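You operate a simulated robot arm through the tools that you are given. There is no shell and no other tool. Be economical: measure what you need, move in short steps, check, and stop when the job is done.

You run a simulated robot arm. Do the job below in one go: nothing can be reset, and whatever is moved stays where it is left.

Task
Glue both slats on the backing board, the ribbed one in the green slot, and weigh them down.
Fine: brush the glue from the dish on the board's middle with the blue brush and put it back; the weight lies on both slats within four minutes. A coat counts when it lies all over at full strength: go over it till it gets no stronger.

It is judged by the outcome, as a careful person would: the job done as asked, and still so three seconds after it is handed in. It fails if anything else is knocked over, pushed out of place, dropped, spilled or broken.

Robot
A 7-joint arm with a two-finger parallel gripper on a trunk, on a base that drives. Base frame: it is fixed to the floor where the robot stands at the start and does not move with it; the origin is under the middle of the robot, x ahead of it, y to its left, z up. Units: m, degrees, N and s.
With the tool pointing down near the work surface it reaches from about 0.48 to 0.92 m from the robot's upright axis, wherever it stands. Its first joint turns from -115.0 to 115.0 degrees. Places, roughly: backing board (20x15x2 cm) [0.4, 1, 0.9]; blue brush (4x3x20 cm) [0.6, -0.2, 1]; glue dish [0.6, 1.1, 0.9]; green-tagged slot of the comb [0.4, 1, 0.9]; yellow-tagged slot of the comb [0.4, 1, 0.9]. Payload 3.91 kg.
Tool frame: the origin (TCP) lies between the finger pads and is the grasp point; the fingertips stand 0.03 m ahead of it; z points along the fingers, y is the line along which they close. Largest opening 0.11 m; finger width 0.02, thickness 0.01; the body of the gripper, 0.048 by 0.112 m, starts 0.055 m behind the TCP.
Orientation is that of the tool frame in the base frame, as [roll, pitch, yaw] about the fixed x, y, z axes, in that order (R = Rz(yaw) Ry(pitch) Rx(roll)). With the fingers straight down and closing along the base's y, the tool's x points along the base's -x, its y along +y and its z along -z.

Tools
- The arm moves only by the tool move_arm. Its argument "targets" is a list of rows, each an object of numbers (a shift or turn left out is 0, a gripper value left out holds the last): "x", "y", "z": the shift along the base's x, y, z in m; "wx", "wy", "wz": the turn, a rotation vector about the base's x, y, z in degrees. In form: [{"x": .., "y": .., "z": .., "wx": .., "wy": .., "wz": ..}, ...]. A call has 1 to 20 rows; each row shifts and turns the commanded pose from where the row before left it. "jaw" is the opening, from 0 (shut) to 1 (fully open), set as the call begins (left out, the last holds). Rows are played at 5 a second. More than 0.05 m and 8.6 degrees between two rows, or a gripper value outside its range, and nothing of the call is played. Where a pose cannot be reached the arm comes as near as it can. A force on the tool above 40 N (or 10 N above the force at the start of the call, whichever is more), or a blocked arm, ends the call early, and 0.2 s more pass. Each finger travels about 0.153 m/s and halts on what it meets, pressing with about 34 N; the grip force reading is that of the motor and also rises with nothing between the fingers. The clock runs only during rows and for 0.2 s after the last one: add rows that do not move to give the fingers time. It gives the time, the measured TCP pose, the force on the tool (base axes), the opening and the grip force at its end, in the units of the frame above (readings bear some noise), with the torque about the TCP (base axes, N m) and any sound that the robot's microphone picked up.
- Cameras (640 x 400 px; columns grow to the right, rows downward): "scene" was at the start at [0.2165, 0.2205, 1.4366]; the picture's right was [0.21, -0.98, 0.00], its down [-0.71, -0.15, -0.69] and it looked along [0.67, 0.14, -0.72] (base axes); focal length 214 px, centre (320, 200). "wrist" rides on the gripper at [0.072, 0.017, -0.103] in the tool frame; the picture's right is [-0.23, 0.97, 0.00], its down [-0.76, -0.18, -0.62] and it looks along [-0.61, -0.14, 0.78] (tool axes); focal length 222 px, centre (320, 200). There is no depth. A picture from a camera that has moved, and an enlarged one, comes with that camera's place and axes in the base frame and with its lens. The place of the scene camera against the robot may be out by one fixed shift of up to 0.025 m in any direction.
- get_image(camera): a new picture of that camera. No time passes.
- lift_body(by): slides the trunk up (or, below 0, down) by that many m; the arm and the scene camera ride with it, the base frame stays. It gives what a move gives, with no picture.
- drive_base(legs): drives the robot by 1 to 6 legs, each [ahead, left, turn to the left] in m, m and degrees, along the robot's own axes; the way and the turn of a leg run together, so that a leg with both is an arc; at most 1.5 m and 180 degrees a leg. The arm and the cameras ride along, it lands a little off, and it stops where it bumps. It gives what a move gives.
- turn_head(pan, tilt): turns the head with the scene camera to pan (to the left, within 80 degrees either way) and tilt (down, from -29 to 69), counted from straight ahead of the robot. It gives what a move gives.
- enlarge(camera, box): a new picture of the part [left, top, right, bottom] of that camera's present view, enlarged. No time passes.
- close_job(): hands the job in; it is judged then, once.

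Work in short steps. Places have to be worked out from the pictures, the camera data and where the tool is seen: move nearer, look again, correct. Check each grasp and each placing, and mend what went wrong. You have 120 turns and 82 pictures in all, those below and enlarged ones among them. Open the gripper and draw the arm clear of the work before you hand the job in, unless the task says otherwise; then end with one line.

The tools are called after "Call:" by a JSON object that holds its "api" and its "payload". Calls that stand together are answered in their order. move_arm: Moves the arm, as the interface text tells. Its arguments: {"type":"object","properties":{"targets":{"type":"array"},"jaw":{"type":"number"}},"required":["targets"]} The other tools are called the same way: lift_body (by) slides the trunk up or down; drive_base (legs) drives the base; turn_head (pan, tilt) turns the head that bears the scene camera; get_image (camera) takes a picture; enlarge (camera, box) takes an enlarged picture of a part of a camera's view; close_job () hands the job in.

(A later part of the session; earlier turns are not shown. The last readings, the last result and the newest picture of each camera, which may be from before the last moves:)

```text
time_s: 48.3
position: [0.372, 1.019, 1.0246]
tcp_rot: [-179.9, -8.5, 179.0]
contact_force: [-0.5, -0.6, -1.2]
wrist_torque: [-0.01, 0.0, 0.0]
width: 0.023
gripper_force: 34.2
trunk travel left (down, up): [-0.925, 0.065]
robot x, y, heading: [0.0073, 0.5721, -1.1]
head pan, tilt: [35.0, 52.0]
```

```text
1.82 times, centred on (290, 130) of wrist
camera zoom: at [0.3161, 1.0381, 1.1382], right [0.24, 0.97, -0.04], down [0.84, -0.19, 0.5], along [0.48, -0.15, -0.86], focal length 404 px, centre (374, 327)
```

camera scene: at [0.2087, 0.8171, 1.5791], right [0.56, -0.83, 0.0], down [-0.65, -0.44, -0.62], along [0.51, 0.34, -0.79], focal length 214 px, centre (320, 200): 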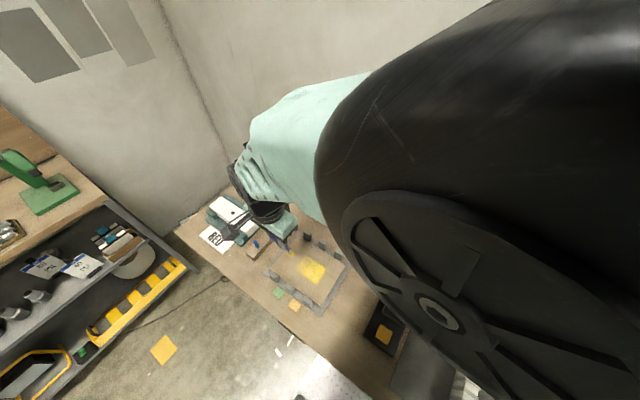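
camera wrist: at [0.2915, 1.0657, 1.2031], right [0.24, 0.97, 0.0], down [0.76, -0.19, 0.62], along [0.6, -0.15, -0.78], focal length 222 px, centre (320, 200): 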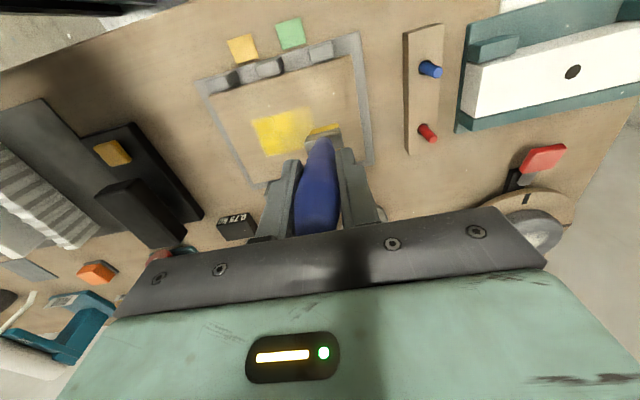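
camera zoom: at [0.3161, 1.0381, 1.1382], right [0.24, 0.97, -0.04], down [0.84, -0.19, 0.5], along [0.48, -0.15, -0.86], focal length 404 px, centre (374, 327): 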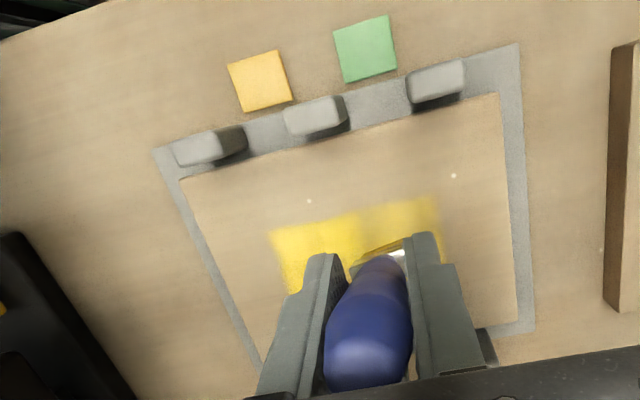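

The zone's right edge is reached (y≈1.057). The brush tips only on −x strokes, so I'll stroke along y instead. Lift and check tilt and coat.

Call:
{"api": "move_arm", "payload": {"targets": [{"z": 0.04}, {"x": -0.04, "z": 0.02}, {"x": -0.02}, {"x": 0}]}}

Call:
{"api": "enlarge", "payload": {"camera": "wrist", "box": [190, 20, 390, 240]}}

```text
time_s: 49.3
position: [0.315, 1.0179, 1.0844]
tcp_rot: [-179.9, -8.6, 178.7]
contact_force: [-0.9, -1.2, 0.1]
wrist_torque: [0.0, 0.0, 0.02]
width: 0.0225
gripper_force: 34.1
trunk travel left (down, up): [-0.925, 0.065]
robot x, y, heading: [0.0045, 0.5752, -1.0]
head pan, tilt: [35.0, 52.0]
```

```text
1.82 times, centred on (290, 130) of wrist
camera zoom: at [0.26, 1.0374, 1.198], right [0.25, 0.97, -0.04], down [0.84, -0.19, 0.5], along [0.48, -0.16, -0.86], focal length 404 px, centre (374, 327)
```

zoom: 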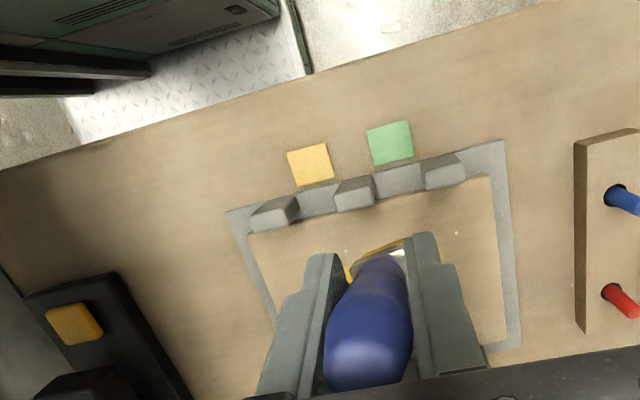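

Brush is ~20° forward in the tool now. I turn the hand further so it stands upright, then lower at the corner (0.385, 1.045) for strokes along y.

Call:
{"api": "move_arm", "payload": {"targets": [{"wy": 6, "x": 0.035, "y": 0.015}, {"wy": 6, "x": 0.035, "y": 0.012}, {"z": -0.03}, {"z": -0.014}, {"z": -0.004}, {"x": 0}]}}

Call:
{"api": "move_arm", "payload": {"targets": [{"z": -0.003}, {"z": -0.002}, {"x": 0}]}}

```text
time_s: 50.7
position: [0.3832, 1.046, 1.039]
tcp_rot: [-179.7, -20.5, 178.9]
contact_force: [-0.1, -0.4, -0.1]
wrist_torque: [0.04, 0.03, 0.03]
width: 0.0228
gripper_force: 34.1
trunk travel left (down, up): [-0.925, 0.065]
robot x, y, heading: [0.006, 0.5758, -1.1]
head pan, tilt: [35.0, 52.0]
```

```text
time_s: 51.5
position: [0.3826, 1.0454, 1.0339]
tcp_rot: [-179.6, -20.4, 178.9]
contact_force: [0.5, -1.1, -0.5]
wrist_torque: [0.02, -0.01, -0.01]
width: 0.0231
gripper_force: 34.4
trunk travel left (down, up): [-0.925, 0.065]
robot x, y, heading: [0.0033, 0.5723, -0.9]
head pan, tilt: [35.0, 52.0]
```

Call:
{"api": "move_arm", "payload": {"targets": [{"z": -0.003}, {"z": -0.001}, {"x": 0}]}}

Call:
{"api": "move_arm", "payload": {"targets": [{"z": -0.002}, {"x": 0}]}}

```text
time_s: 52.3
position: [0.3826, 1.0455, 1.0298]
tcp_rot: [-179.6, -20.5, 178.9]
contact_force: [0.4, 0.3, -0.9]
wrist_torque: [-0.02, 0.0, -0.02]
width: 0.023
gripper_force: 33.8
trunk travel left (down, up): [-0.925, 0.065]
robot x, y, heading: [0.0058, 0.5754, -0.8]
head pan, tilt: [35.0, 52.0]
```

```text
time_s: 52.9
position: [0.3835, 1.0456, 1.0284]
tcp_rot: [-179.6, -20.5, 178.9]
contact_force: [-0.5, -0.3, -0.5]
wrist_torque: [0.03, 0.0, -0.01]
width: 0.0227
gripper_force: 34.1
trunk travel left (down, up): [-0.925, 0.065]
robot x, y, heading: [0.0037, 0.5736, -1.1]
head pan, tilt: [35.0, 52.0]
```

Call:
{"api": "move_arm", "payload": {"targets": [{"z": -0.003}, {"x": 0}]}}

Call:
{"api": "get_image", "payload": {"camera": "wrist"}}

```text
time_s: 53.5
position: [0.3828, 1.0451, 1.0257]
tcp_rot: [-179.7, -20.5, 178.9]
contact_force: [0.3, -1.1, 8.2]
wrist_torque: [-0.08, 0.02, 0.02]
width: 0.0227
gripper_force: 34.0
trunk travel left (down, up): [-0.925, 0.065]
robot x, y, heading: [0.0045, 0.5748, -1.0]
head pan, tilt: [35.0, 52.0]
```

```text
43 pictures are left
camera wrist: at [0.3523, 1.0641, 1.148], right [0.23, 0.97, -0.08], down [0.93, -0.19, 0.32], along [0.29, -0.15, -0.94], focal length 222 px, centre (320, 200)
```

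wrist: 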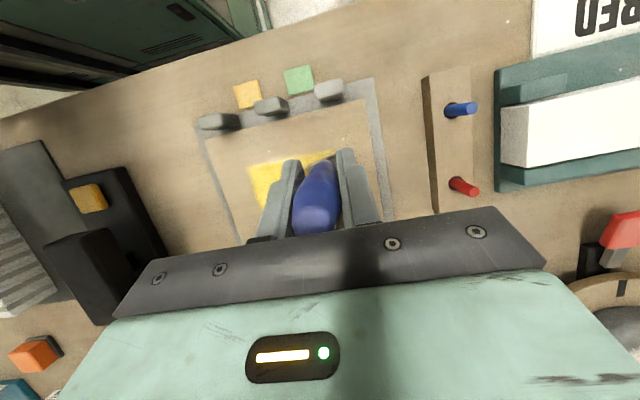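

Contact 8 N; I stroke in y-lanes stepping +x.

Call:
{"api": "move_arm", "payload": {"targets": [{"y": -0.03, "z": -0.001}, {"y": -0.03}, {"y": -0.03}, {"x": 0.016}, {"y": 0.03}, {"y": 0.03}, {"y": 0.03}, {"x": 0.016}, {"y": -0.03}, {"y": -0.03}, {"y": -0.03}, {"x": 0.014}, {"y": 0.03}, {"y": 0.03}, {"y": 0.03}, {"x": 0}]}}

Call:
{"api": "enlarge", "payload": {"camera": "scene", "box": [255, 215, 365, 315]}}

```text
time_s: 56.9
position: [0.4298, 1.0465, 1.0228]
tcp_rot: [-179.6, -20.5, 178.9]
contact_force: [-0.5, -0.4, 2.4]
wrist_torque: [-0.07, 0.08, 0.02]
width: 0.0228
gripper_force: 34.4
trunk travel left (down, up): [-0.925, 0.065]
robot x, y, heading: [0.0071, 0.5741, -0.7]
head pan, tilt: [35.0, 52.0]
```

```text
4.00 times, centred on (310, 265) of scene
camera zoom: at [0.2087, 0.8169, 1.5792], right [0.56, -0.83, 0.0], down [-0.65, -0.44, -0.62], along [0.51, 0.34, -0.79], focal length 858 px, centre (360, -60)
```

zoom: 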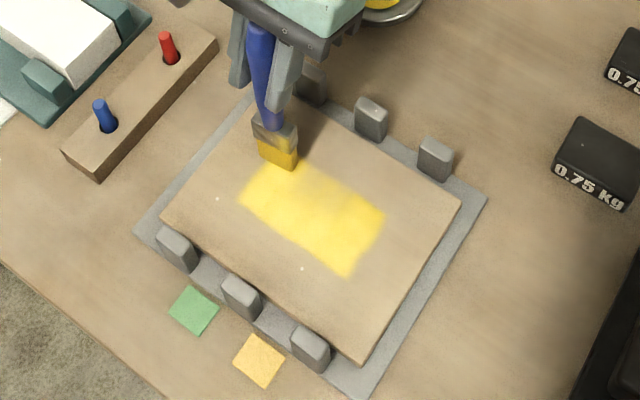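

Nearly uniform; the far edge is a bit paler. Another pass over everything.

Call:
{"api": "move_arm", "payload": {"targets": [{"y": -0.032, "x": 0.004, "z": -0.001}, {"y": -0.032}, {"y": -0.032}, {"x": -0.012}, {"y": 0.032}, {"y": 0.032}, {"y": 0.032}, {"x": -0.013}, {"y": -0.032}, {"y": -0.032}, {"y": -0.032}, {"x": -0.015}, {"y": 0.032}, {"y": 0.032}, {"y": 0.032}, {"x": -0.01}, {"y": -0.032}, {"y": -0.032}, {"y": -0.032}]}}

Call:
{"api": "enlarge", "payload": {"camera": "wrist", "box": [200, 60, 480, 240]}}

```text
time_s: 60.9
position: [0.3834, 0.951, 1.0222]
tcp_rot: [-179.8, -20.4, 178.9]
contact_force: [2.3, 2.3, 12.6]
wrist_torque: [0.12, -0.28, 0.02]
width: 0.0227
gripper_force: 33.7
trunk travel left (down, up): [-0.925, 0.065]
robot x, y, heading: [0.0048, 0.5734, -1.1]
head pan, tilt: [35.0, 52.0]
```

```text
2.22 times, centred on (340, 150) of wrist
camera zoom: at [0.3531, 0.9696, 1.1446], right [0.23, 0.97, -0.08], down [0.93, -0.19, 0.32], along [0.29, -0.15, -0.94], focal length 494 px, centre (276, 311)
```

zoom: 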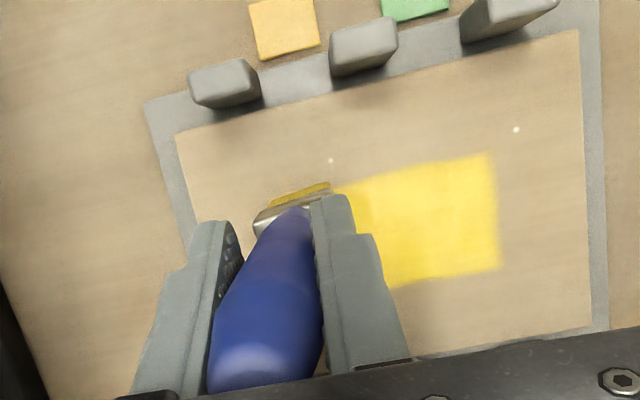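

Now even and brighter. One more pass to see whether it still gets stronger.

Call:
{"api": "move_arm", "payload": {"targets": [{"y": 0.035}, {"y": 0.035}, {"y": 0.035}, {"x": 0.015}, {"y": -0.035}, {"y": -0.035}, {"y": -0.035}, {"x": 0.014}, {"y": 0.035}, {"y": 0.035}, {"y": 0.035}, {"x": 0.014}, {"y": -0.035}, {"y": -0.035}, {"y": -0.035}, {"x": 0.008}, {"y": 0.035}, {"y": 0.035}, {"y": 0.035}, {"z": 0.03}]}}

Call:
{"api": "move_arm", "payload": {"targets": [{"z": 0.04}, {"z": 0.04, "y": 0.03}, {"z": 0.03, "y": 0.03, "x": -0.02, "wy": -8}, {"x": -0.02, "wy": -8}, {"x": 0}]}}

Call:
{"api": "get_image", "payload": {"camera": "wrist"}}

Call:
{"api": "enlarge", "payload": {"camera": "scene", "box": [275, 240, 345, 300]}}

```text
time_s: 65.1
position: [0.4328, 1.0553, 1.054]
tcp_rot: [-179.5, -20.4, 178.9]
contact_force: [1.2, 0.2, 0.0]
wrist_torque: [-0.04, 0.01, 0.0]
width: 0.0228
gripper_force: 33.7
trunk travel left (down, up): [-0.925, 0.065]
robot x, y, heading: [0.0063, 0.5714, -1.2]
head pan, tilt: [35.0, 52.0]
```

```text
time_s: 66.3
position: [0.3954, 1.1145, 1.1628]
tcp_rot: [-179.8, -4.5, 179.0]
contact_force: [-0.2, 0.6, -0.7]
wrist_torque: [0.03, -0.01, -0.01]
width: 0.0222
gripper_force: 34.1
trunk travel left (down, up): [-0.925, 0.065]
robot x, y, heading: [0.0063, 0.5724, -1.1]
head pan, tilt: [35.0, 52.0]
```

```text
40 pictures are left
camera wrist: at [0.3324, 1.1335, 1.2717], right [0.24, 0.97, -0.02], down [0.8, -0.19, 0.56], along [0.54, -0.15, -0.83], focal length 222 px, centre (320, 200)
```

wrist: 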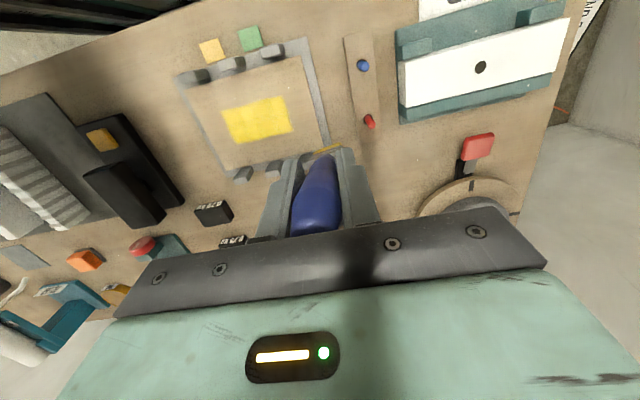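

```text
6.67 times, centred on (310, 270) of scene
camera zoom: at [0.2085, 0.8171, 1.5791], right [0.56, -0.83, 0.0], down [-0.65, -0.44, -0.62], along [0.51, 0.34, -0.79], focal length 1430 px, centre (387, -267)
```

zoom: 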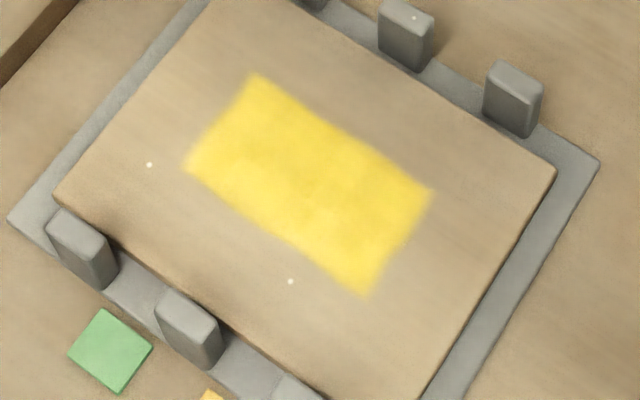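

The coat looks even. To be sure it is at full strength I take fresh glue once more (the brush already leans ~15° tip-forward, as wanted) and go over it again.

Call:
{"api": "move_arm", "payload": {"targets": [{"x": 0.033, "y": -0.008}, {"x": 0.033, "y": -0.009, "z": -0.02}, {"x": 0.034, "y": -0.009, "z": -0.03}, {"x": 0.034, "y": -0.009, "z": -0.035}, {"x": 0}]}}

Call:
{"api": "enlarge", "payload": {"camera": "scene", "box": [285, 180, 365, 240]}}

```text
time_s: 67.5
position: [0.5346, 1.0824, 1.0792]
tcp_rot: [-179.9, -4.5, 179.0]
contact_force: [0.2, -0.2, -0.2]
wrist_torque: [0.04, 0.01, 0.0]
width: 0.0224
gripper_force: 33.8
trunk travel left (down, up): [-0.925, 0.065]
robot x, y, heading: [0.0062, 0.569, -0.9]
head pan, tilt: [35.0, 52.0]
```

```text
6.67 times, centred on (325, 210) of scene
camera zoom: at [0.2089, 0.8171, 1.5791], right [0.56, -0.83, 0.0], down [-0.65, -0.44, -0.62], along [0.51, 0.34, -0.79], focal length 1430 px, centre (287, 133)
```

zoom: 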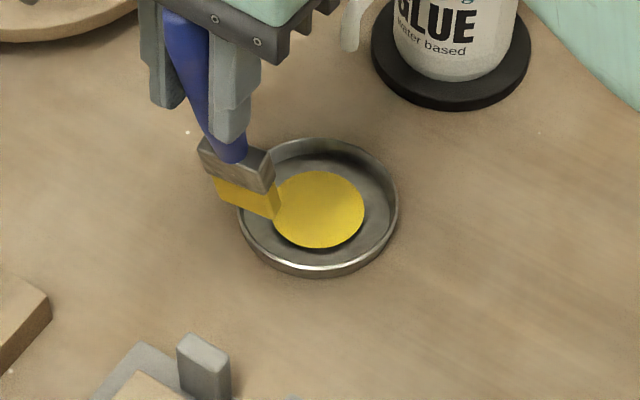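

Clear of rim and spout. Forward and down into the puddle.

Call:
{"api": "move_arm", "payload": {"targets": [{"x": 0.023, "y": -0.002, "z": -0.008}, {"x": 0.022, "y": -0.002, "z": -0.01}, {"z": -0.014}, {"z": -0.01}, {"z": -0.008}, {"z": -0.005}, {"z": -0.004}, {"z": -0.003}, {"x": 0}]}}

Call:
{"api": "enlarge", "payload": {"camera": "scene", "box": [285, 180, 365, 240]}}

```text
time_s: 69.5
position: [0.5676, 1.0646, 1.0181]
tcp_rot: [-179.9, -4.6, 178.9]
contact_force: [0.0, 1.2, -0.5]
wrist_torque: [0.0, 0.02, 0.0]
width: 0.0225
gripper_force: 33.5
out of reach, approached as far as the arm can: row 2
trunk travel left (down, up): [-0.925, 0.065]
robot x, y, heading: [0.006, 0.5745, -1.1]
head pan, tilt: [35.0, 52.0]
```

```text
6.67 times, centred on (325, 210) of scene
camera zoom: at [0.2088, 0.8171, 1.5791], right [0.56, -0.83, 0.0], down [-0.65, -0.44, -0.62], along [0.51, 0.34, -0.79], focal length 1430 px, centre (287, 133)
```

zoom: 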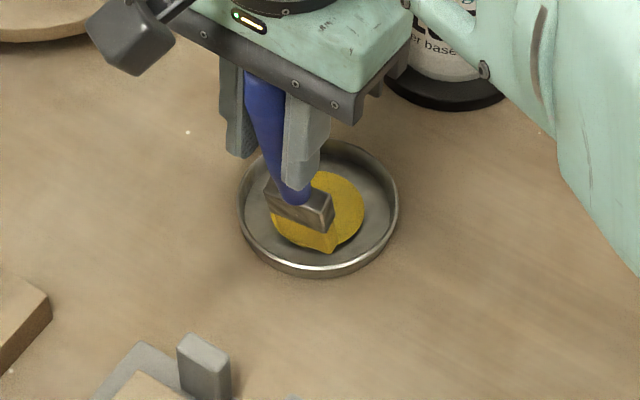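

Reach stops here but the tip is over the puddle. Down to contact.

Call:
{"api": "move_arm", "payload": {"targets": [{"z": -0.003}, {"z": -0.002}, {"x": 0}]}}

Call:
{"api": "move_arm", "payload": {"targets": [{"z": -0.003}, {"x": 0}]}}

```text
time_s: 70.3
position: [0.567, 1.0639, 1.0137]
tcp_rot: [180.0, -4.6, 178.9]
contact_force: [-1.3, -0.2, -0.6]
wrist_torque: [0.01, -0.02, 0.01]
width: 0.0226
gripper_force: 34.1
trunk travel left (down, up): [-0.925, 0.065]
robot x, y, heading: [0.0013, 0.572, -1.1]
head pan, tilt: [35.0, 52.0]
```

```text
time_s: 70.9
position: [0.5661, 1.0649, 1.0105]
tcp_rot: [-180.0, -4.5, 179.0]
contact_force: [-0.1, -0.4, -0.3]
wrist_torque: [0.0, 0.04, -0.01]
width: 0.0227
gripper_force: 34.0
trunk travel left (down, up): [-0.925, 0.065]
robot x, y, heading: [0.006, 0.5732, -0.9]
head pan, tilt: [35.0, 52.0]
```

Call:
{"api": "move_arm", "payload": {"targets": [{"z": -0.003}, {"z": -0.002}, {"x": 0}]}}

Call:
{"api": "enlarge", "payload": {"camera": "scene", "box": [285, 180, 365, 240]}}

```text
time_s: 71.7
position: [0.566, 1.0632, 1.0061]
tcp_rot: [179.8, -4.4, 179.0]
contact_force: [-0.1, -0.9, 9.4]
wrist_torque: [0.07, -0.32, -0.03]
width: 0.0226
gripper_force: 34.2
out of reach, approached as far as the arm can: row 1
trunk travel left (down, up): [-0.925, 0.065]
robot x, y, heading: [0.0034, 0.5726, -0.9]
head pan, tilt: [35.0, 52.0]
```

```text
6.67 times, centred on (325, 210) of scene
camera zoom: at [0.2085, 0.8168, 1.5793], right [0.56, -0.83, 0.0], down [-0.65, -0.44, -0.62], along [0.51, 0.34, -0.79], focal length 1430 px, centre (287, 133)
```

zoom: 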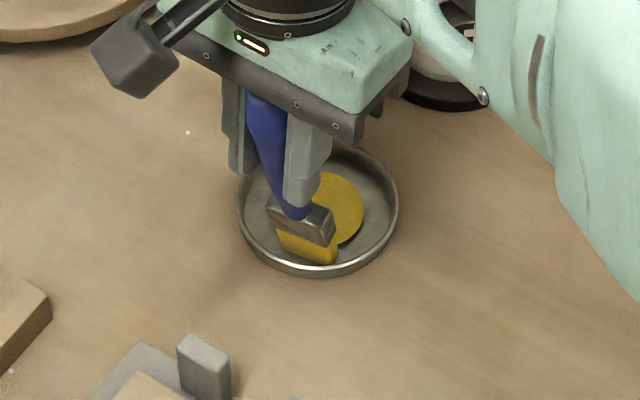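

Contact made on glue. Back out and return to the board with the brush upright.

Call:
{"api": "move_arm", "payload": {"targets": [{"z": 0.025}, {"z": 0.025, "x": -0.012}, {"x": -0.03, "z": 0.025}, {"x": -0.035, "y": -0.005, "z": 0.01, "wy": 8}, {"x": -0.035, "y": -0.005, "z": -0.01, "wy": 8}, {"x": -0.038, "y": -0.003, "z": -0.01}, {"x": -0.034, "z": -0.016}, {"x": 0}]}}

Call:
{"api": "move_arm", "payload": {"targets": [{"z": -0.012}, {"z": -0.008}, {"z": -0.004}, {"x": 0}]}}

```text
time_s: 73.5
position: [0.3844, 1.0511, 1.0543]
tcp_rot: [-179.7, -20.5, 178.9]
contact_force: [-0.1, 0.1, -1.1]
wrist_torque: [-0.04, 0.01, -0.02]
width: 0.0227
gripper_force: 34.3
trunk travel left (down, up): [-0.925, 0.065]
robot x, y, heading: [0.0061, 0.5686, -1.2]
head pan, tilt: [35.0, 52.0]
```

```text
time_s: 74.5
position: [0.3809, 1.0508, 1.0282]
tcp_rot: [-179.7, -20.5, 178.9]
contact_force: [0.0, 0.5, -1.2]
wrist_torque: [0.0, 0.0, 0.0]
width: 0.0228
gripper_force: 34.3
trunk travel left (down, up): [-0.925, 0.065]
robot x, y, heading: [0.0063, 0.5753, -0.9]
head pan, tilt: [35.0, 52.0]
```

Call:
{"api": "move_arm", "payload": {"targets": [{"z": -0.004}, {"z": -0.002}, {"x": 0}]}}

Call:
{"api": "move_arm", "payload": {"targets": [{"z": -0.002}, {"x": 0}]}}

```text
time_s: 75.3
position: [0.3825, 1.0495, 1.0235]
tcp_rot: [-179.4, -20.5, 178.9]
contact_force: [-0.6, 0.0, -0.5]
wrist_torque: [0.01, 0.0, 0.01]
width: 0.0222
gripper_force: 34.3
trunk travel left (down, up): [-0.925, 0.065]
robot x, y, heading: [0.0014, 0.5762, -1.0]
head pan, tilt: [35.0, 52.0]
```

```text
time_s: 75.9
position: [0.3834, 1.0508, 1.0222]
tcp_rot: [-179.7, -20.5, 178.9]
contact_force: [0.2, -0.7, 4.2]
wrist_torque: [-0.12, -0.04, -0.02]
width: 0.0225
gripper_force: 33.9
trunk travel left (down, up): [-0.925, 0.065]
robot x, y, heading: [0.0033, 0.5679, -1.2]
head pan, tilt: [35.0, 52.0]
```

In contact (4 N). Full pass again.

Call:
{"api": "move_arm", "payload": {"targets": [{"y": -0.034, "z": -0.0015}, {"y": -0.034}, {"y": -0.034}, {"x": 0.014}, {"y": 0.034}, {"y": 0.034}, {"y": 0.034}, {"x": 0.014}, {"y": -0.034}, {"y": -0.034}, {"y": -0.034}, {"x": 0.014}, {"y": 0.034}, {"y": 0.034}, {"y": 0.034}, {"x": 0.01}, {"y": -0.034}, {"y": -0.034}, {"y": -0.034}, {"x": 0}]}}

Call:
{"api": "move_arm", "payload": {"targets": [{"x": -0.015}, {"y": 0.034}, {"y": 0.034}, {"y": 0.034}, {"x": -0.015}, {"y": -0.034}, {"y": -0.034}, {"y": -0.034}, {"x": -0.015}, {"y": 0.034}, {"y": 0.034}, {"y": 0.034}, {"z": 0.03}, {"z": 0.04, "y": 0.04}, {"z": 0.04, "y": 0.02}, {"x": 0}]}}

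Call:
{"api": "enlarge", "payload": {"camera": "scene", "box": [275, 240, 345, 300]}}

Call:
{"api": "get_image", "payload": {"camera": "wrist"}}

```text
time_s: 80.1
position: [0.4351, 0.9455, 1.0211]
tcp_rot: [-179.8, -20.5, 178.9]
contact_force: [-0.6, -0.2, -0.4]
wrist_torque: [0.02, 0.0, -0.03]
width: 0.0227
gripper_force: 34.2
trunk travel left (down, up): [-0.925, 0.065]
robot x, y, heading: [0.0004, 0.5749, -0.8]
head pan, tilt: [35.0, 52.0]
```

```text
refused: row 14 steps farther than a row can; nothing moved
```

```text
6.67 times, centred on (310, 270) of scene
camera zoom: at [0.2088, 0.8171, 1.5791], right [0.56, -0.83, 0.0], down [-0.65, -0.44, -0.62], along [0.51, 0.34, -0.79], focal length 1430 px, centre (387, -267)
```

zoom: 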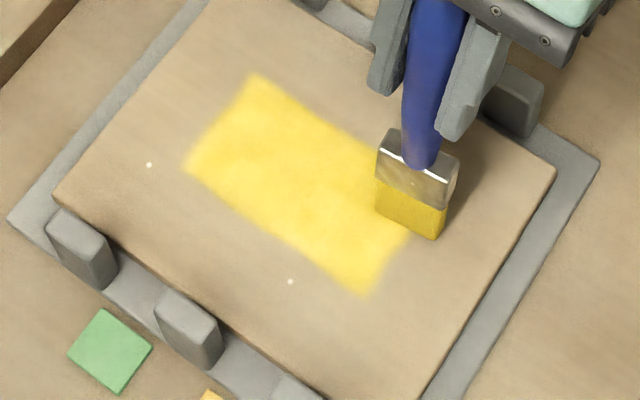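

```text
34 pictures are left
camera wrist: at [0.4042, 0.9638, 1.1442], right [0.23, 0.97, -0.08], down [0.93, -0.19, 0.32], along [0.29, -0.15, -0.94], focal length 222 px, centre (320, 200)
```

wrist: 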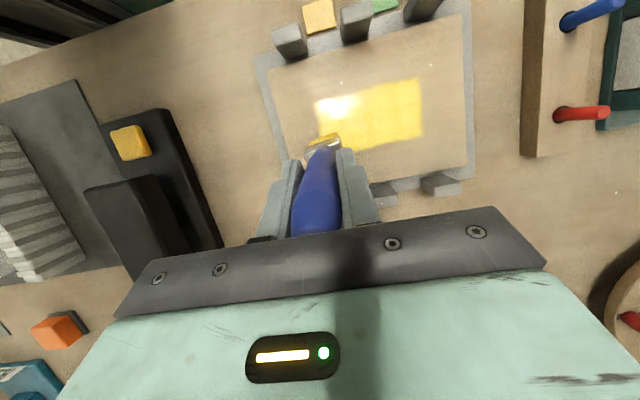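

It hardly gets stronger now. One last pass back over it, then lift off.

Call:
{"api": "move_arm", "payload": {"targets": [{"z": -0.0015}, {"y": 0.034}, {"y": 0.034}, {"y": 0.036}, {"x": -0.014}, {"y": -0.034}, {"y": -0.034}, {"y": -0.036}, {"x": -0.014}, {"y": 0.034}, {"y": 0.034}, {"y": 0.036}, {"x": -0.014}, {"y": -0.034}, {"y": -0.034}, {"y": -0.036}, {"x": -0.01}, {"y": 0.034}, {"y": 0.034}, {"y": 0.036}]}}

Call:
{"api": "move_arm", "payload": {"targets": [{"z": 0.045}, {"z": 0.045}, {"z": 0.045}, {"x": 0.03, "y": -0.03, "z": 0.02, "wy": -8}, {"x": 0.03, "y": -0.03, "z": 0.02, "wy": -8}, {"x": 0.03, "y": -0.04, "wy": -4}, {"x": 0.03, "y": -0.04}, {"x": 0.03, "y": -0.04}, {"y": -0.045}, {"y": -0.045}, {"y": -0.045}, {"y": -0.045}, {"x": 0}]}}

Call:
{"api": "enlarge", "payload": {"camera": "scene", "box": [275, 240, 345, 300]}}

```text
time_s: 84.3
position: [0.3831, 1.0498, 1.0228]
tcp_rot: [-179.5, -20.4, 178.9]
contact_force: [0.0, -0.7, -0.2]
wrist_torque: [0.03, 0.0, 0.01]
width: 0.0223
gripper_force: 34.0
trunk travel left (down, up): [-0.925, 0.065]
robot x, y, heading: [0.007, 0.577, -0.9]
head pan, tilt: [35.0, 52.0]
```

```text
time_s: 87.1
position: [0.5335, 0.692, 1.1909]
tcp_rot: [180.0, -0.4, 179.0]
contact_force: [-0.8, -0.1, -1.1]
wrist_torque: [0.02, 0.02, 0.02]
width: 0.0225
gripper_force: 33.9
trunk travel left (down, up): [-0.925, 0.065]
robot x, y, heading: [0.0074, 0.5777, -1.0]
head pan, tilt: [35.0, 52.0]
```

```text
6.67 times, centred on (310, 270) of scene
camera zoom: at [0.2088, 0.8169, 1.5791], right [0.56, -0.83, 0.0], down [-0.65, -0.44, -0.62], along [0.51, 0.34, -0.79], focal length 1430 px, centre (387, -267)
```

zoom: 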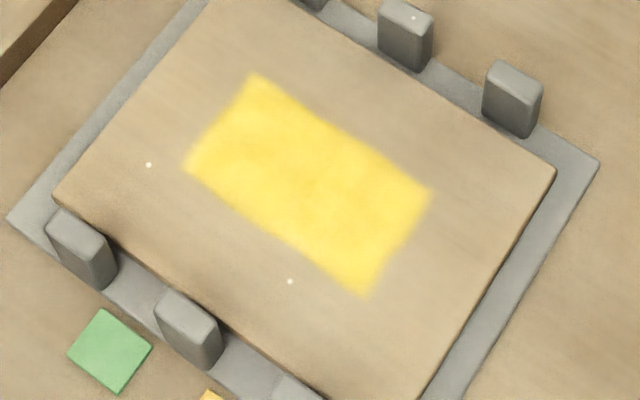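

The coat is even and at its peak. I raise the brush, drive back right to the holder, and turn the head to it.

Call:
{"api": "move_arm", "payload": {"targets": [{"z": 0.045}, {"z": 0.045}, {"x": 0}]}}

Call:
{"api": "drive_base", "payload": {"legs": [[0, -0.5, 1.0]]}}

Call:
{"api": "turn_head", "payload": {"pan": -25, "tilt": 45}}

```text
time_s: 87.9
position: [0.5332, 0.6921, 1.281]
tcp_rot: [179.9, -0.4, 179.0]
contact_force: [0.9, -0.2, -0.9]
wrist_torque: [0.02, 0.01, 0.01]
width: 0.0224
gripper_force: 33.6
trunk travel left (down, up): [-0.925, 0.065]
robot x, y, heading: [0.0031, 0.5755, -1.1]
head pan, tilt: [35.0, 52.0]
```

```text
time_s: 90.8
position: [0.5246, 0.1981, 1.2816]
tcp_rot: [-180.0, -0.5, 179.3]
contact_force: [-0.1, -0.5, -0.8]
wrist_torque: [0.01, -0.02, 0.0]
width: 0.0225
gripper_force: 34.1
trunk travel left (down, up): [-0.925, 0.065]
robot x, y, heading: [-0.0044, 0.0797, -0.4]
head pan, tilt: [35.0, 52.0]
```

```text
time_s: 92.1
position: [0.5248, 0.1989, 1.28]
tcp_rot: [180.0, -0.4, 179.3]
contact_force: [0.5, 0.2, -1.9]
wrist_torque: [0.01, -0.01, -0.03]
width: 0.0228
gripper_force: 34.1
trunk travel left (down, up): [-0.925, 0.065]
robot x, y, heading: [-0.0054, 0.0807, -0.7]
head pan, tilt: [-25.0, 45.0]
```

Over to the holder, tilting the hand so the brush is upright again.

Call:
{"api": "move_arm", "payload": {"targets": [{"x": 0.008, "y": -0.0436}, {"x": 0.008, "y": -0.0436}, {"x": 0.008, "y": -0.0436}, {"x": 0.008, "y": -0.0436}, {"x": 0.008, "y": -0.0436, "wy": 7}, {"x": 0.008, "y": -0.0436, "wy": 7}, {"x": 0.008, "y": -0.0436, "wy": 6}, {"x": 0.01, "y": -0.0436}, {"x": 0.01, "y": -0.0436, "wz": 0.7}, {"x": 0}]}}

Call:
{"api": "get_image", "payload": {"camera": "wrist"}}

Call:
{"api": "enlarge", "payload": {"camera": "scene", "box": [280, 40, 480, 240]}}

```text
time_s: 94.3
position: [0.5994, -0.1919, 1.2794]
tcp_rot: [-179.7, -20.5, 179.9]
contact_force: [-0.1, -0.2, -0.9]
wrist_torque: [0.01, 0.0, 0.05]
width: 0.0224
gripper_force: 33.4
trunk travel left (down, up): [-0.925, 0.065]
robot x, y, heading: [-0.0038, 0.077, -0.6]
head pan, tilt: [-25.0, 45.0]
```

```text
32 pictures are left
camera wrist: at [0.5689, -0.1746, 1.4009], right [0.21, 0.97, -0.08], down [0.93, -0.18, 0.32], along [0.29, -0.15, -0.94], focal length 222 px, centre (320, 200)
```

wrist: 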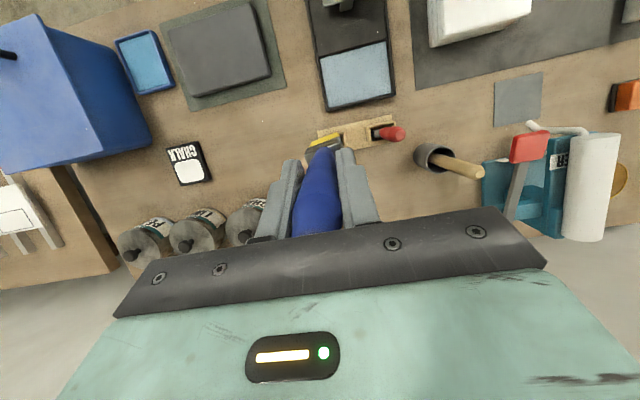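

```text
2.00 times, centred on (380, 140) of scene
camera zoom: at [0.2116, 0.244, 1.5887], right [-0.43, -0.9, 0.0], down [-0.64, 0.31, -0.71], along [0.64, -0.31, -0.71], focal length 429 px, centre (200, 320)
```

zoom: 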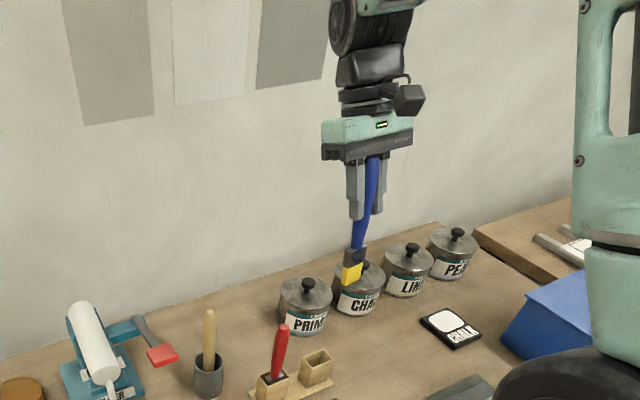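

The hand now over-tilts a bit; I enlarge the wrist view to measure the brush's real lean.

Call:
{"api": "enlarge", "payload": {"camera": "wrist", "box": [240, 100, 420, 250]}}

```text
2.67 times, centred on (330, 175) of wrist
camera zoom: at [0.5689, -0.1746, 1.4009], right [0.21, 0.97, -0.08], down [0.93, -0.18, 0.32], along [0.29, -0.15, -0.94], focal length 592 px, centre (293, 267)
```

zoom: 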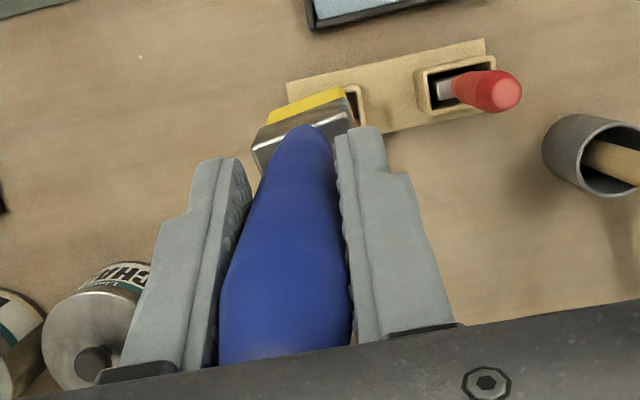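

Measured: tip 1 cm towards −x (4° over-tilted) and the brush twisted about 7° about its axis. I correct both and come down to just above the socket at (0.601, -0.195).

Call:
{"api": "move_arm", "payload": {"targets": [{"wy": -4, "x": 0.001}, {"wz": -7}, {"z": -0.04}, {"z": -0.045}, {"z": -0.045}, {"z": -0.025}, {"x": 0}]}}

Call:
{"api": "enlarge", "payload": {"camera": "wrist", "box": [240, 60, 440, 230]}}

Call:
{"api": "enlarge", "payload": {"camera": "scene", "box": [290, 130, 410, 260]}}

```text
time_s: 95.9
position: [0.6026, -0.1938, 1.1274]
tcp_rot: [-179.9, -16.4, 172.9]
contact_force: [0.6, 0.1, -1.0]
wrist_torque: [0.0, -0.01, -0.04]
width: 0.0227
gripper_force: 33.9
trunk travel left (down, up): [-0.925, 0.065]
robot x, y, heading: [-0.0013, 0.078, -0.5]
head pan, tilt: [-25.0, 45.0]
```

```text
2.35 times, centred on (340, 145) of wrist
camera zoom: at [0.5658, -0.1709, 1.2469], right [0.34, 0.94, -0.07], down [0.88, -0.29, 0.38], along [0.34, -0.19, -0.92], focal length 523 px, centre (273, 329)
```

zoom: 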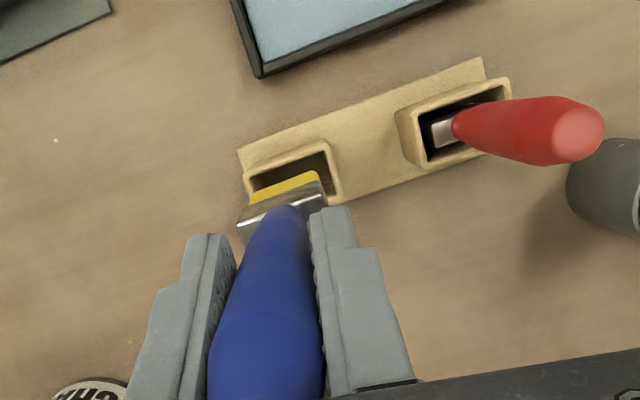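

```text
3.08 times, centred on (350, 195) of scene
camera zoom: at [0.2116, 0.2441, 1.5886], right [-0.43, -0.9, 0.0], down [-0.64, 0.31, -0.71], along [0.64, -0.31, -0.71], focal length 660 px, centre (228, 215)
```

zoom: 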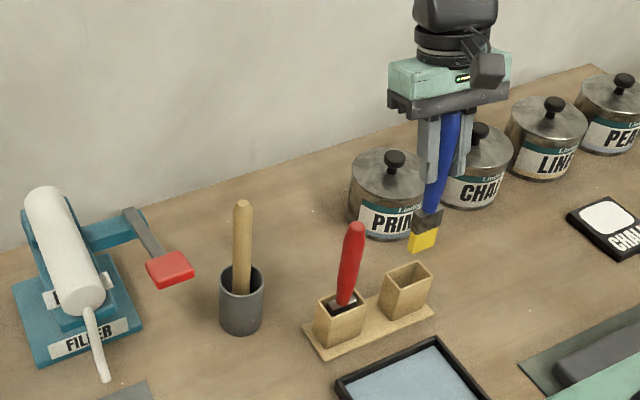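

Tip centre ≈(0.604, -0.195) against socket centre ≈(0.601, -0.1945); a few degrees of twist remain. Correct and come down to just above the socket mouth.

Call:
{"api": "move_arm", "payload": {"targets": [{"wz": -4, "wx": 1.5, "x": -0.002}, {"z": -0.03}, {"z": -0.012}, {"x": 0}]}}

Call:
{"api": "enlarge", "payload": {"camera": "wrist", "box": [240, 60, 440, 230]}}

Call:
{"api": "enlarge", "payload": {"camera": "scene", "box": [330, 150, 400, 250]}}

```text
time_s: 96.9
position: [0.6014, -0.1929, 1.0859]
tcp_rot: [178.7, -16.7, 169.3]
contact_force: [-0.4, 0.2, -0.7]
wrist_torque: [-0.03, 0.04, 0.0]
width: 0.0226
gripper_force: 33.8
trunk travel left (down, up): [-0.925, 0.065]
robot x, y, heading: [-0.0035, 0.0766, -0.8]
head pan, tilt: [-25.0, 45.0]
```

```text
2.35 times, centred on (340, 145) of wrist
camera zoom: at [0.5656, -0.1709, 1.2053], right [0.4, 0.92, -0.04], down [0.86, -0.36, 0.37], along [0.33, -0.19, -0.93], focal length 523 px, centre (273, 329)
```

zoom: 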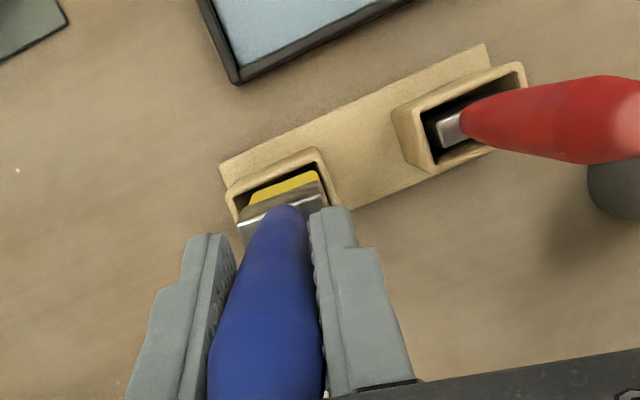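

```text
4.00 times, centred on (365, 200) of scene
camera zoom: at [0.2116, 0.2441, 1.5887], right [-0.43, -0.9, 0.0], down [-0.64, 0.31, -0.71], along [0.64, -0.31, -0.71], focal length 858 px, centre (140, 200)
```

zoom: 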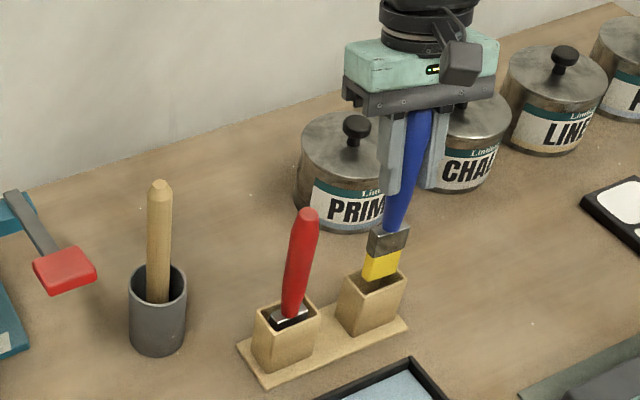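

Well lined up over the mouth. Lower gently.

Call:
{"api": "move_arm", "payload": {"targets": [{"z": -0.01}, {"z": -0.01}, {"x": 0}]}}

Call:
{"api": "enlarge", "payload": {"camera": "scene", "box": [330, 150, 400, 250]}}

```text
time_s: 97.6
position: [0.6012, -0.1928, 1.0696]
tcp_rot: [178.7, -16.3, 169.4]
contact_force: [-2.6, 1.8, 25.0]
wrist_torque: [-0.05, 0.63, -0.01]
width: 0.0226
gripper_force: 33.6
trunk travel left (down, up): [-0.925, 0.065]
robot x, y, heading: [-0.0036, 0.0804, -0.9]
head pan, tilt: [-25.0, 45.0]
stopped in row 3: the force on the tool passed its limit (the readings are from after the stop); the commanded pose is now the measured one
```

```text
4.00 times, centred on (365, 200) of scene
camera zoom: at [0.2104, 0.2449, 1.5889], right [-0.43, -0.9, 0.0], down [-0.64, 0.31, -0.71], along [0.64, -0.31, -0.71], focal length 858 px, centre (140, 200)
```

zoom: 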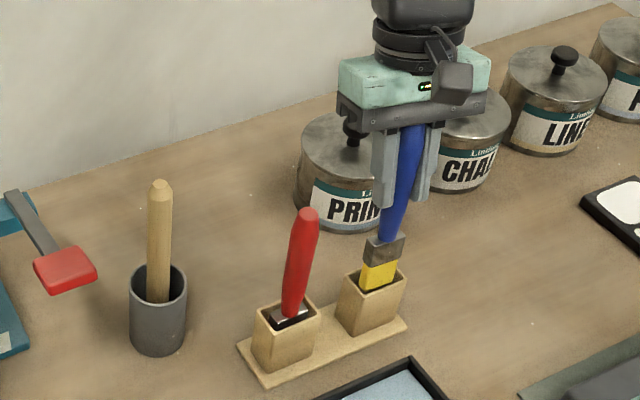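

It touched the rim at its −x, −y side (torque). I lift, shift +4 mm x and +2 mm y, and try again.

Call:
{"api": "move_arm", "payload": {"targets": [{"z": 0.008}, {"x": 0.004, "y": 0.002}, {"z": -0.008}, {"z": -0.007}, {"x": 0}]}}

```text
time_s: 98.6
position: [0.6077, -0.191, 1.0682]
tcp_rot: [178.8, -16.2, 169.2]
contact_force: [-3.1, -1.9, 22.5]
wrist_torque: [0.31, 0.45, 0.05]
width: 0.0224
gripper_force: 34.1
trunk travel left (down, up): [-0.925, 0.065]
robot x, y, heading: [0.0009, 0.0778, -0.6]
head pan, tilt: [-25.0, 45.0]
stopped in row 4: the force on the tool passed its limit (the readings are from after the stop); the commanded pose is now the measured one
```

Now it rests on the +y side; I look closely at the mouth.

Call:
{"api": "enlarge", "payload": {"camera": "scene", "box": [350, 195, 390, 240]}}

Call:
{"api": "enlarge", "payload": {"camera": "wrist", "box": [270, 90, 370, 180]}}

```text
8.89 times, centred on (370, 218) of scene
camera zoom: at [0.21, 0.2446, 1.5892], right [-0.43, -0.9, 0.0], down [-0.64, 0.31, -0.71], along [0.64, -0.31, -0.71], focal length 1906 px, centre (-124, 44)
```

zoom: 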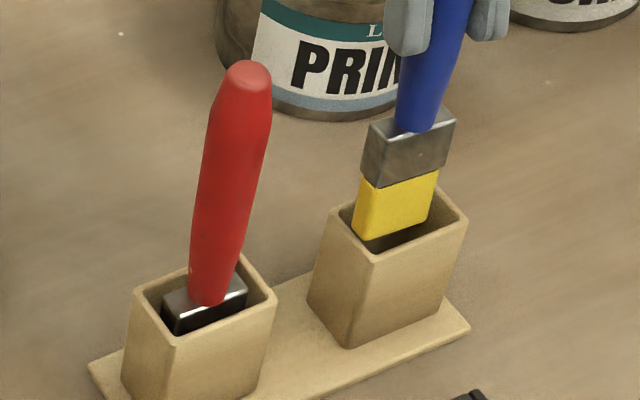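

```text
4.44 times, centred on (320, 135) of wrist
camera zoom: at [0.5706, -0.1693, 1.1881], right [0.4, 0.92, -0.04], down [0.85, -0.35, 0.38], along [0.34, -0.19, -0.92], focal length 987 px, centre (320, 489)
```

zoom: 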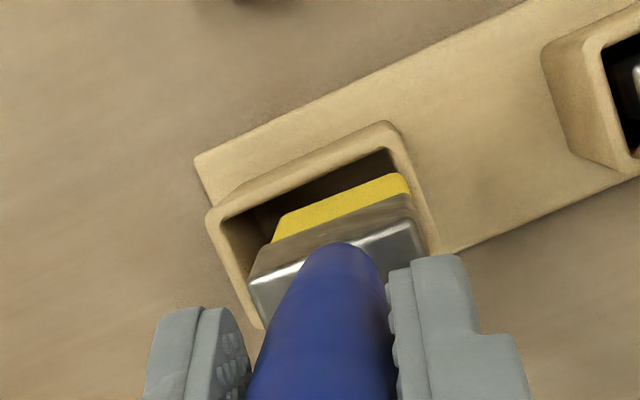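

Clear now: the tip sits ~5 mm too far to +y, with a gap on the −y side. Lift, shift −5 mm y, −1 mm x, lower.

Call:
{"api": "move_arm", "payload": {"targets": [{"z": 0.008}, {"x": -0.001, "y": -0.005}, {"z": -0.008}, {"z": -0.008}, {"z": -0.008}, {"x": 0}]}}

```text
time_s: 100.0
position: [0.6088, -0.197, 1.051]
tcp_rot: [178.6, -16.2, 169.4]
contact_force: [-0.2, -0.6, -0.6]
wrist_torque: [-0.01, 0.02, 0.03]
width: 0.0225
gripper_force: 34.2
trunk travel left (down, up): [-0.925, 0.065]
robot x, y, heading: [-0.0023, 0.0761, -0.7]
head pan, tilt: [-25.0, 45.0]
```

It entered the socket without force. Down to the bottom in steps.

Call:
{"api": "move_arm", "payload": {"targets": [{"z": -0.01}, {"z": -0.008}, {"z": -0.006}, {"z": -0.005}, {"z": -0.003}, {"x": 0}]}}

Call:
{"api": "enlarge", "payload": {"camera": "scene", "box": [350, 165, 410, 240]}}

```text
time_s: 101.4
position: [0.6079, -0.197, 1.0185]
tcp_rot: [178.8, -16.2, 169.4]
contact_force: [-0.2, 0.3, -1.4]
wrist_torque: [0.01, -0.01, -0.02]
width: 0.0228
gripper_force: 34.5
trunk travel left (down, up): [-0.925, 0.065]
robot x, y, heading: [-0.0038, 0.0809, -0.7]
head pan, tilt: [-25.0, 45.0]
```

```text
5.33 times, centred on (380, 202) of scene
camera zoom: at [0.2115, 0.2442, 1.5887], right [-0.43, -0.9, 0.0], down [-0.64, 0.31, -0.71], along [0.64, -0.31, -0.71], focal length 1144 px, centre (0, 187)
```

zoom: 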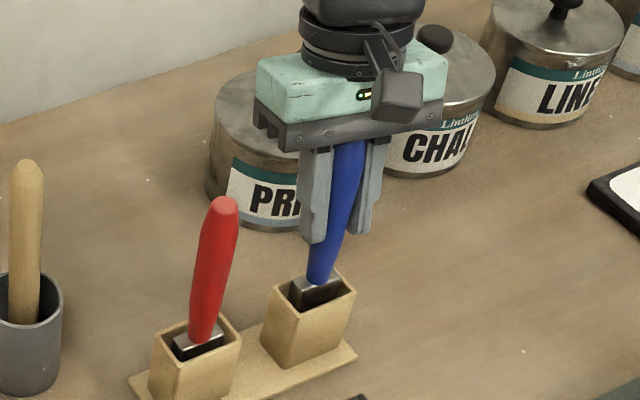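

Almost seated; touch bottom, then release a little at a time.

Call:
{"api": "move_arm", "payload": {"targets": [{"z": -0.003}, {"z": -0.003}, {"x": 0}]}}

```text
time_s: 102.2
position: [0.6055, -0.1961, 1.0112]
tcp_rot: [178.8, -16.3, 169.4]
contact_force: [-0.2, -0.6, -0.3]
wrist_torque: [-0.03, 0.0, 0.01]
width: 0.0226
gripper_force: 33.8
trunk travel left (down, up): [-0.925, 0.065]
robot x, y, heading: [-0.0029, 0.0781, -0.9]
head pan, tilt: [-25.0, 45.0]
```

Call:
{"api": "move_arm", "payload": {"targets": [{"z": -0.003}, {"z": -0.002}, {"x": 0}]}}

```text
time_s: 103.0
position: [0.6076, -0.196, 1.0085]
tcp_rot: [178.7, -16.0, 169.4]
contact_force: [0.4, 2.6, 37.7]
wrist_torque: [-0.16, 0.18, 0.04]
width: 0.0227
gripper_force: 34.0
trunk travel left (down, up): [-0.925, 0.065]
robot x, y, heading: [-0.0038, 0.0774, -0.5]
head pan, tilt: [-25.0, 45.0]
```

Seated on the bottom. Ease, open, and rise clear.

Call:
{"api": "move_arm", "payload": {"targets": [{"z": 0.003}, {"x": 0}]}}

Call:
{"api": "move_arm", "payload": {"targets": [{"x": 0}, {"x": 0}, {"z": 0.03}, {"z": 0.04}, {"z": 0.045}, {"z": 0.045}, {"z": 0.045, "wz": 5, "wx": -0.7}, {"wz": 5.6, "wx": -0.7}, {"wy": -8}, {"wy": -8.2}, {"x": 0}], "jaw": 0.6}}

Call:
{"api": "get_image", "payload": {"camera": "scene"}}

```text
time_s: 103.6
position: [0.6075, -0.1963, 1.01]
tcp_rot: [178.8, -16.1, 169.4]
contact_force: [2.3, 0.8, 11.6]
wrist_torque: [-0.05, -0.17, 0.03]
width: 0.0225
gripper_force: 33.6
trunk travel left (down, up): [-0.925, 0.065]
robot x, y, heading: [-0.0031, 0.076, -0.7]
head pan, tilt: [-25.0, 45.0]
```

```text
time_s: 106.0
position: [0.6077, -0.1963, 1.2159]
tcp_rot: [-179.9, 0.2, 179.5]
contact_force: [-0.4, 0.4, 0.2]
wrist_torque: [0.03, -0.03, -0.01]
width: 0.066
gripper_force: 0.1
trunk travel left (down, up): [-0.925, 0.065]
robot x, y, heading: [-0.0001, 0.0798, -0.7]
head pan, tilt: [-25.0, 45.0]
```

```text
21 pictures are left
camera scene: at [0.2113, 0.2442, 1.5887], right [-0.43, -0.9, 0.0], down [-0.64, 0.31, -0.71], along [0.64, -0.31, -0.71], focal length 214 px, centre (320, 200)
```

scene: 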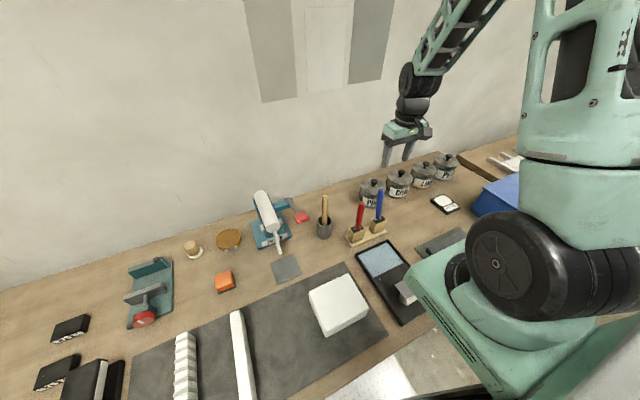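

The brush is back in its holder. Now I drive to (−0.1, 0.6), from where slats, board and weight are all in reach, and lower the trunk again.

Call:
{"api": "drive_base", "payload": {"legs": [[-0.1, 0.53, 0.7]]}}

Call:
{"api": "lift_body", "payload": {"by": -0.15}}

```text
time_s: 109.2
position: [0.5118, 0.358, 1.2153]
tcp_rot: [-179.9, 0.2, -179.4]
contact_force: [0.4, -0.2, 0.5]
wrist_torque: [0.02, -0.05, 0.03]
width: 0.0659
gripper_force: 0.1
trunk travel left (down, up): [-0.925, 0.065]
robot x, y, heading: [-0.1035, 0.6224, 0.2]
head pan, tilt: [-25.0, 45.0]
```

```text
time_s: 110.9
position: [0.5138, 0.3589, 1.0649]
tcp_rot: [-179.9, 0.2, -179.4]
contact_force: [-0.1, 0.6, 0.1]
wrist_torque: [0.02, -0.01, 0.02]
width: 0.0661
gripper_force: 0.1
trunk travel left (down, up): [-0.775, 0.215]
robot x, y, heading: [-0.1016, 0.6204, 0.5]
head pan, tilt: [-25.0, 45.0]
```

Move above the ribbed slat and look.

Call:
{"api": "move_arm", "payload": {"targets": [{"x": -0.025, "y": 0.03, "z": 0.01}, {"x": -0.025, "y": 0.03, "z": 0.01}, {"x": -0.025, "y": 0.03, "z": 0.01}, {"x": -0.025, "y": 0.03, "z": 0.01}, {"x": -0.02, "y": 0.03}, {"x": 0}]}}

Call:
{"api": "get_image", "payload": {"camera": "wrist"}}

```text
time_s: 112.3
position: [0.3911, 0.5053, 1.1062]
tcp_rot: [180.0, 0.1, -179.4]
contact_force: [-0.1, 1.2, 0.4]
wrist_torque: [-0.01, 0.02, 0.01]
width: 0.0663
gripper_force: 0.1
trunk travel left (down, up): [-0.775, 0.215]
robot x, y, heading: [-0.1046, 0.6206, 0.5]
head pan, tilt: [-25.0, 45.0]
```

```text
20 pictures are left
camera wrist: at [0.3187, 0.5223, 1.2086], right [0.22, 0.98, 0.0], down [0.76, -0.17, 0.63], along [0.61, -0.14, -0.78], focal length 222 px, centre (320, 200)
```

wrist: 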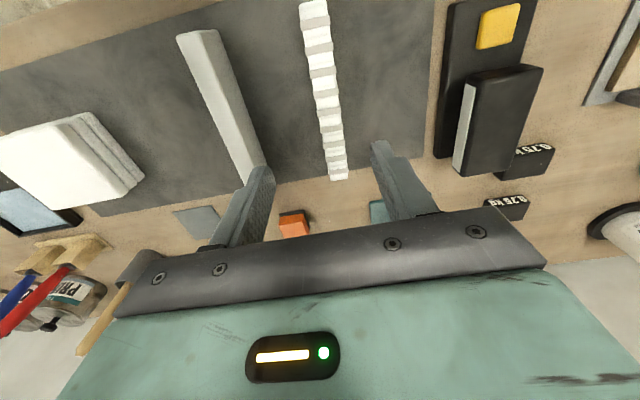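

Ribbed slat: axis from (0.301, 0.519) to (0.531, 0.505), ~3 cm wide. I align (−4°), centre and descend.

Call:
{"api": "move_arm", "payload": {"targets": [{"x": 0.02, "y": 0.007, "wz": -4.1}, {"z": -0.045}, {"z": -0.045}, {"z": -0.045}, {"z": -0.04}, {"z": -0.025}, {"x": 0}]}}

Call:
{"api": "get_image", "payload": {"camera": "wrist"}}

```text
time_s: 113.9
position: [0.413, 0.5133, 0.9034]
tcp_rot: [-179.9, 0.2, 176.5]
contact_force: [-0.2, 0.0, 0.7]
wrist_torque: [-0.02, 0.03, -0.01]
width: 0.0661
gripper_force: 0.0
trunk travel left (down, up): [-0.775, 0.215]
robot x, y, heading: [-0.1034, 0.6224, 0.3]
head pan, tilt: [-25.0, 45.0]
```

```text
19 pictures are left
camera wrist: at [0.3423, 0.5355, 1.0064], right [0.29, 0.96, 0.0], down [0.75, -0.22, 0.63], along [0.6, -0.18, -0.78], focal length 222 px, centre (320, 200)
```

wrist: 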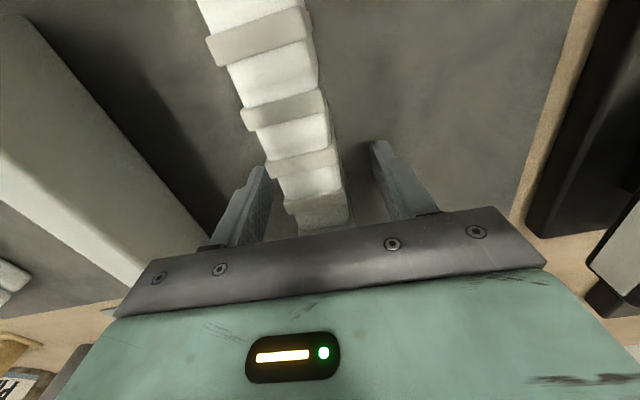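

The slat lies between the fingers. Close and lift.

Call:
{"api": "move_arm", "payload": {"targets": [{"x": 0}, {"x": 0}, {"x": 0}], "jaw": 0}}

Call:
{"api": "move_arm", "payload": {"targets": [{"z": 0.03}, {"z": 0.045}, {"z": 0.045}, {"x": 0}]}}

Call:
{"api": "get_image", "payload": {"camera": "wrist"}}

```text
time_s: 114.7
position: [0.4132, 0.5124, 0.9033]
tcp_rot: [-179.9, 0.2, 176.5]
contact_force: [-0.1, -0.2, 0.1]
wrist_torque: [0.01, 0.0, 0.0]
width: 0.0281
gripper_force: 33.8
trunk travel left (down, up): [-0.775, 0.215]
robot x, y, heading: [-0.1016, 0.6227, 0.2]
head pan, tilt: [-25.0, 45.0]
```

```text
time_s: 115.7
position: [0.4119, 0.5144, 1.025]
tcp_rot: [-179.9, 0.2, 176.5]
contact_force: [1.0, -0.3, -3.6]
wrist_torque: [0.0, -0.03, -0.01]
width: 0.0279
gripper_force: 33.5
trunk travel left (down, up): [-0.775, 0.215]
robot x, y, heading: [-0.1028, 0.6177, 0.3]
head pan, tilt: [-25.0, 45.0]
```

```text
18 pictures are left
camera wrist: at [0.3419, 0.5365, 1.1279], right [0.29, 0.96, 0.0], down [0.75, -0.22, 0.63], along [0.6, -0.18, -0.78], focal length 222 px, centre (320, 200)
```

wrist: 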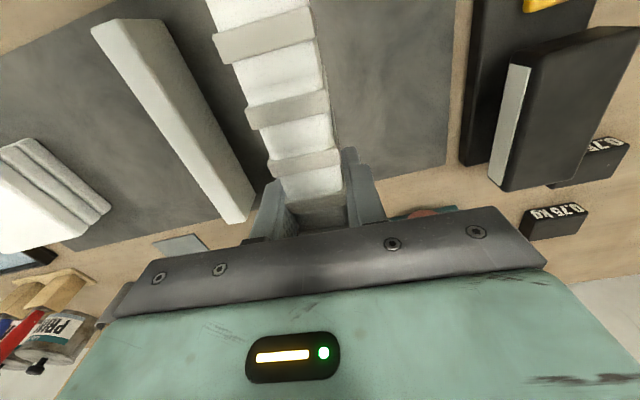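

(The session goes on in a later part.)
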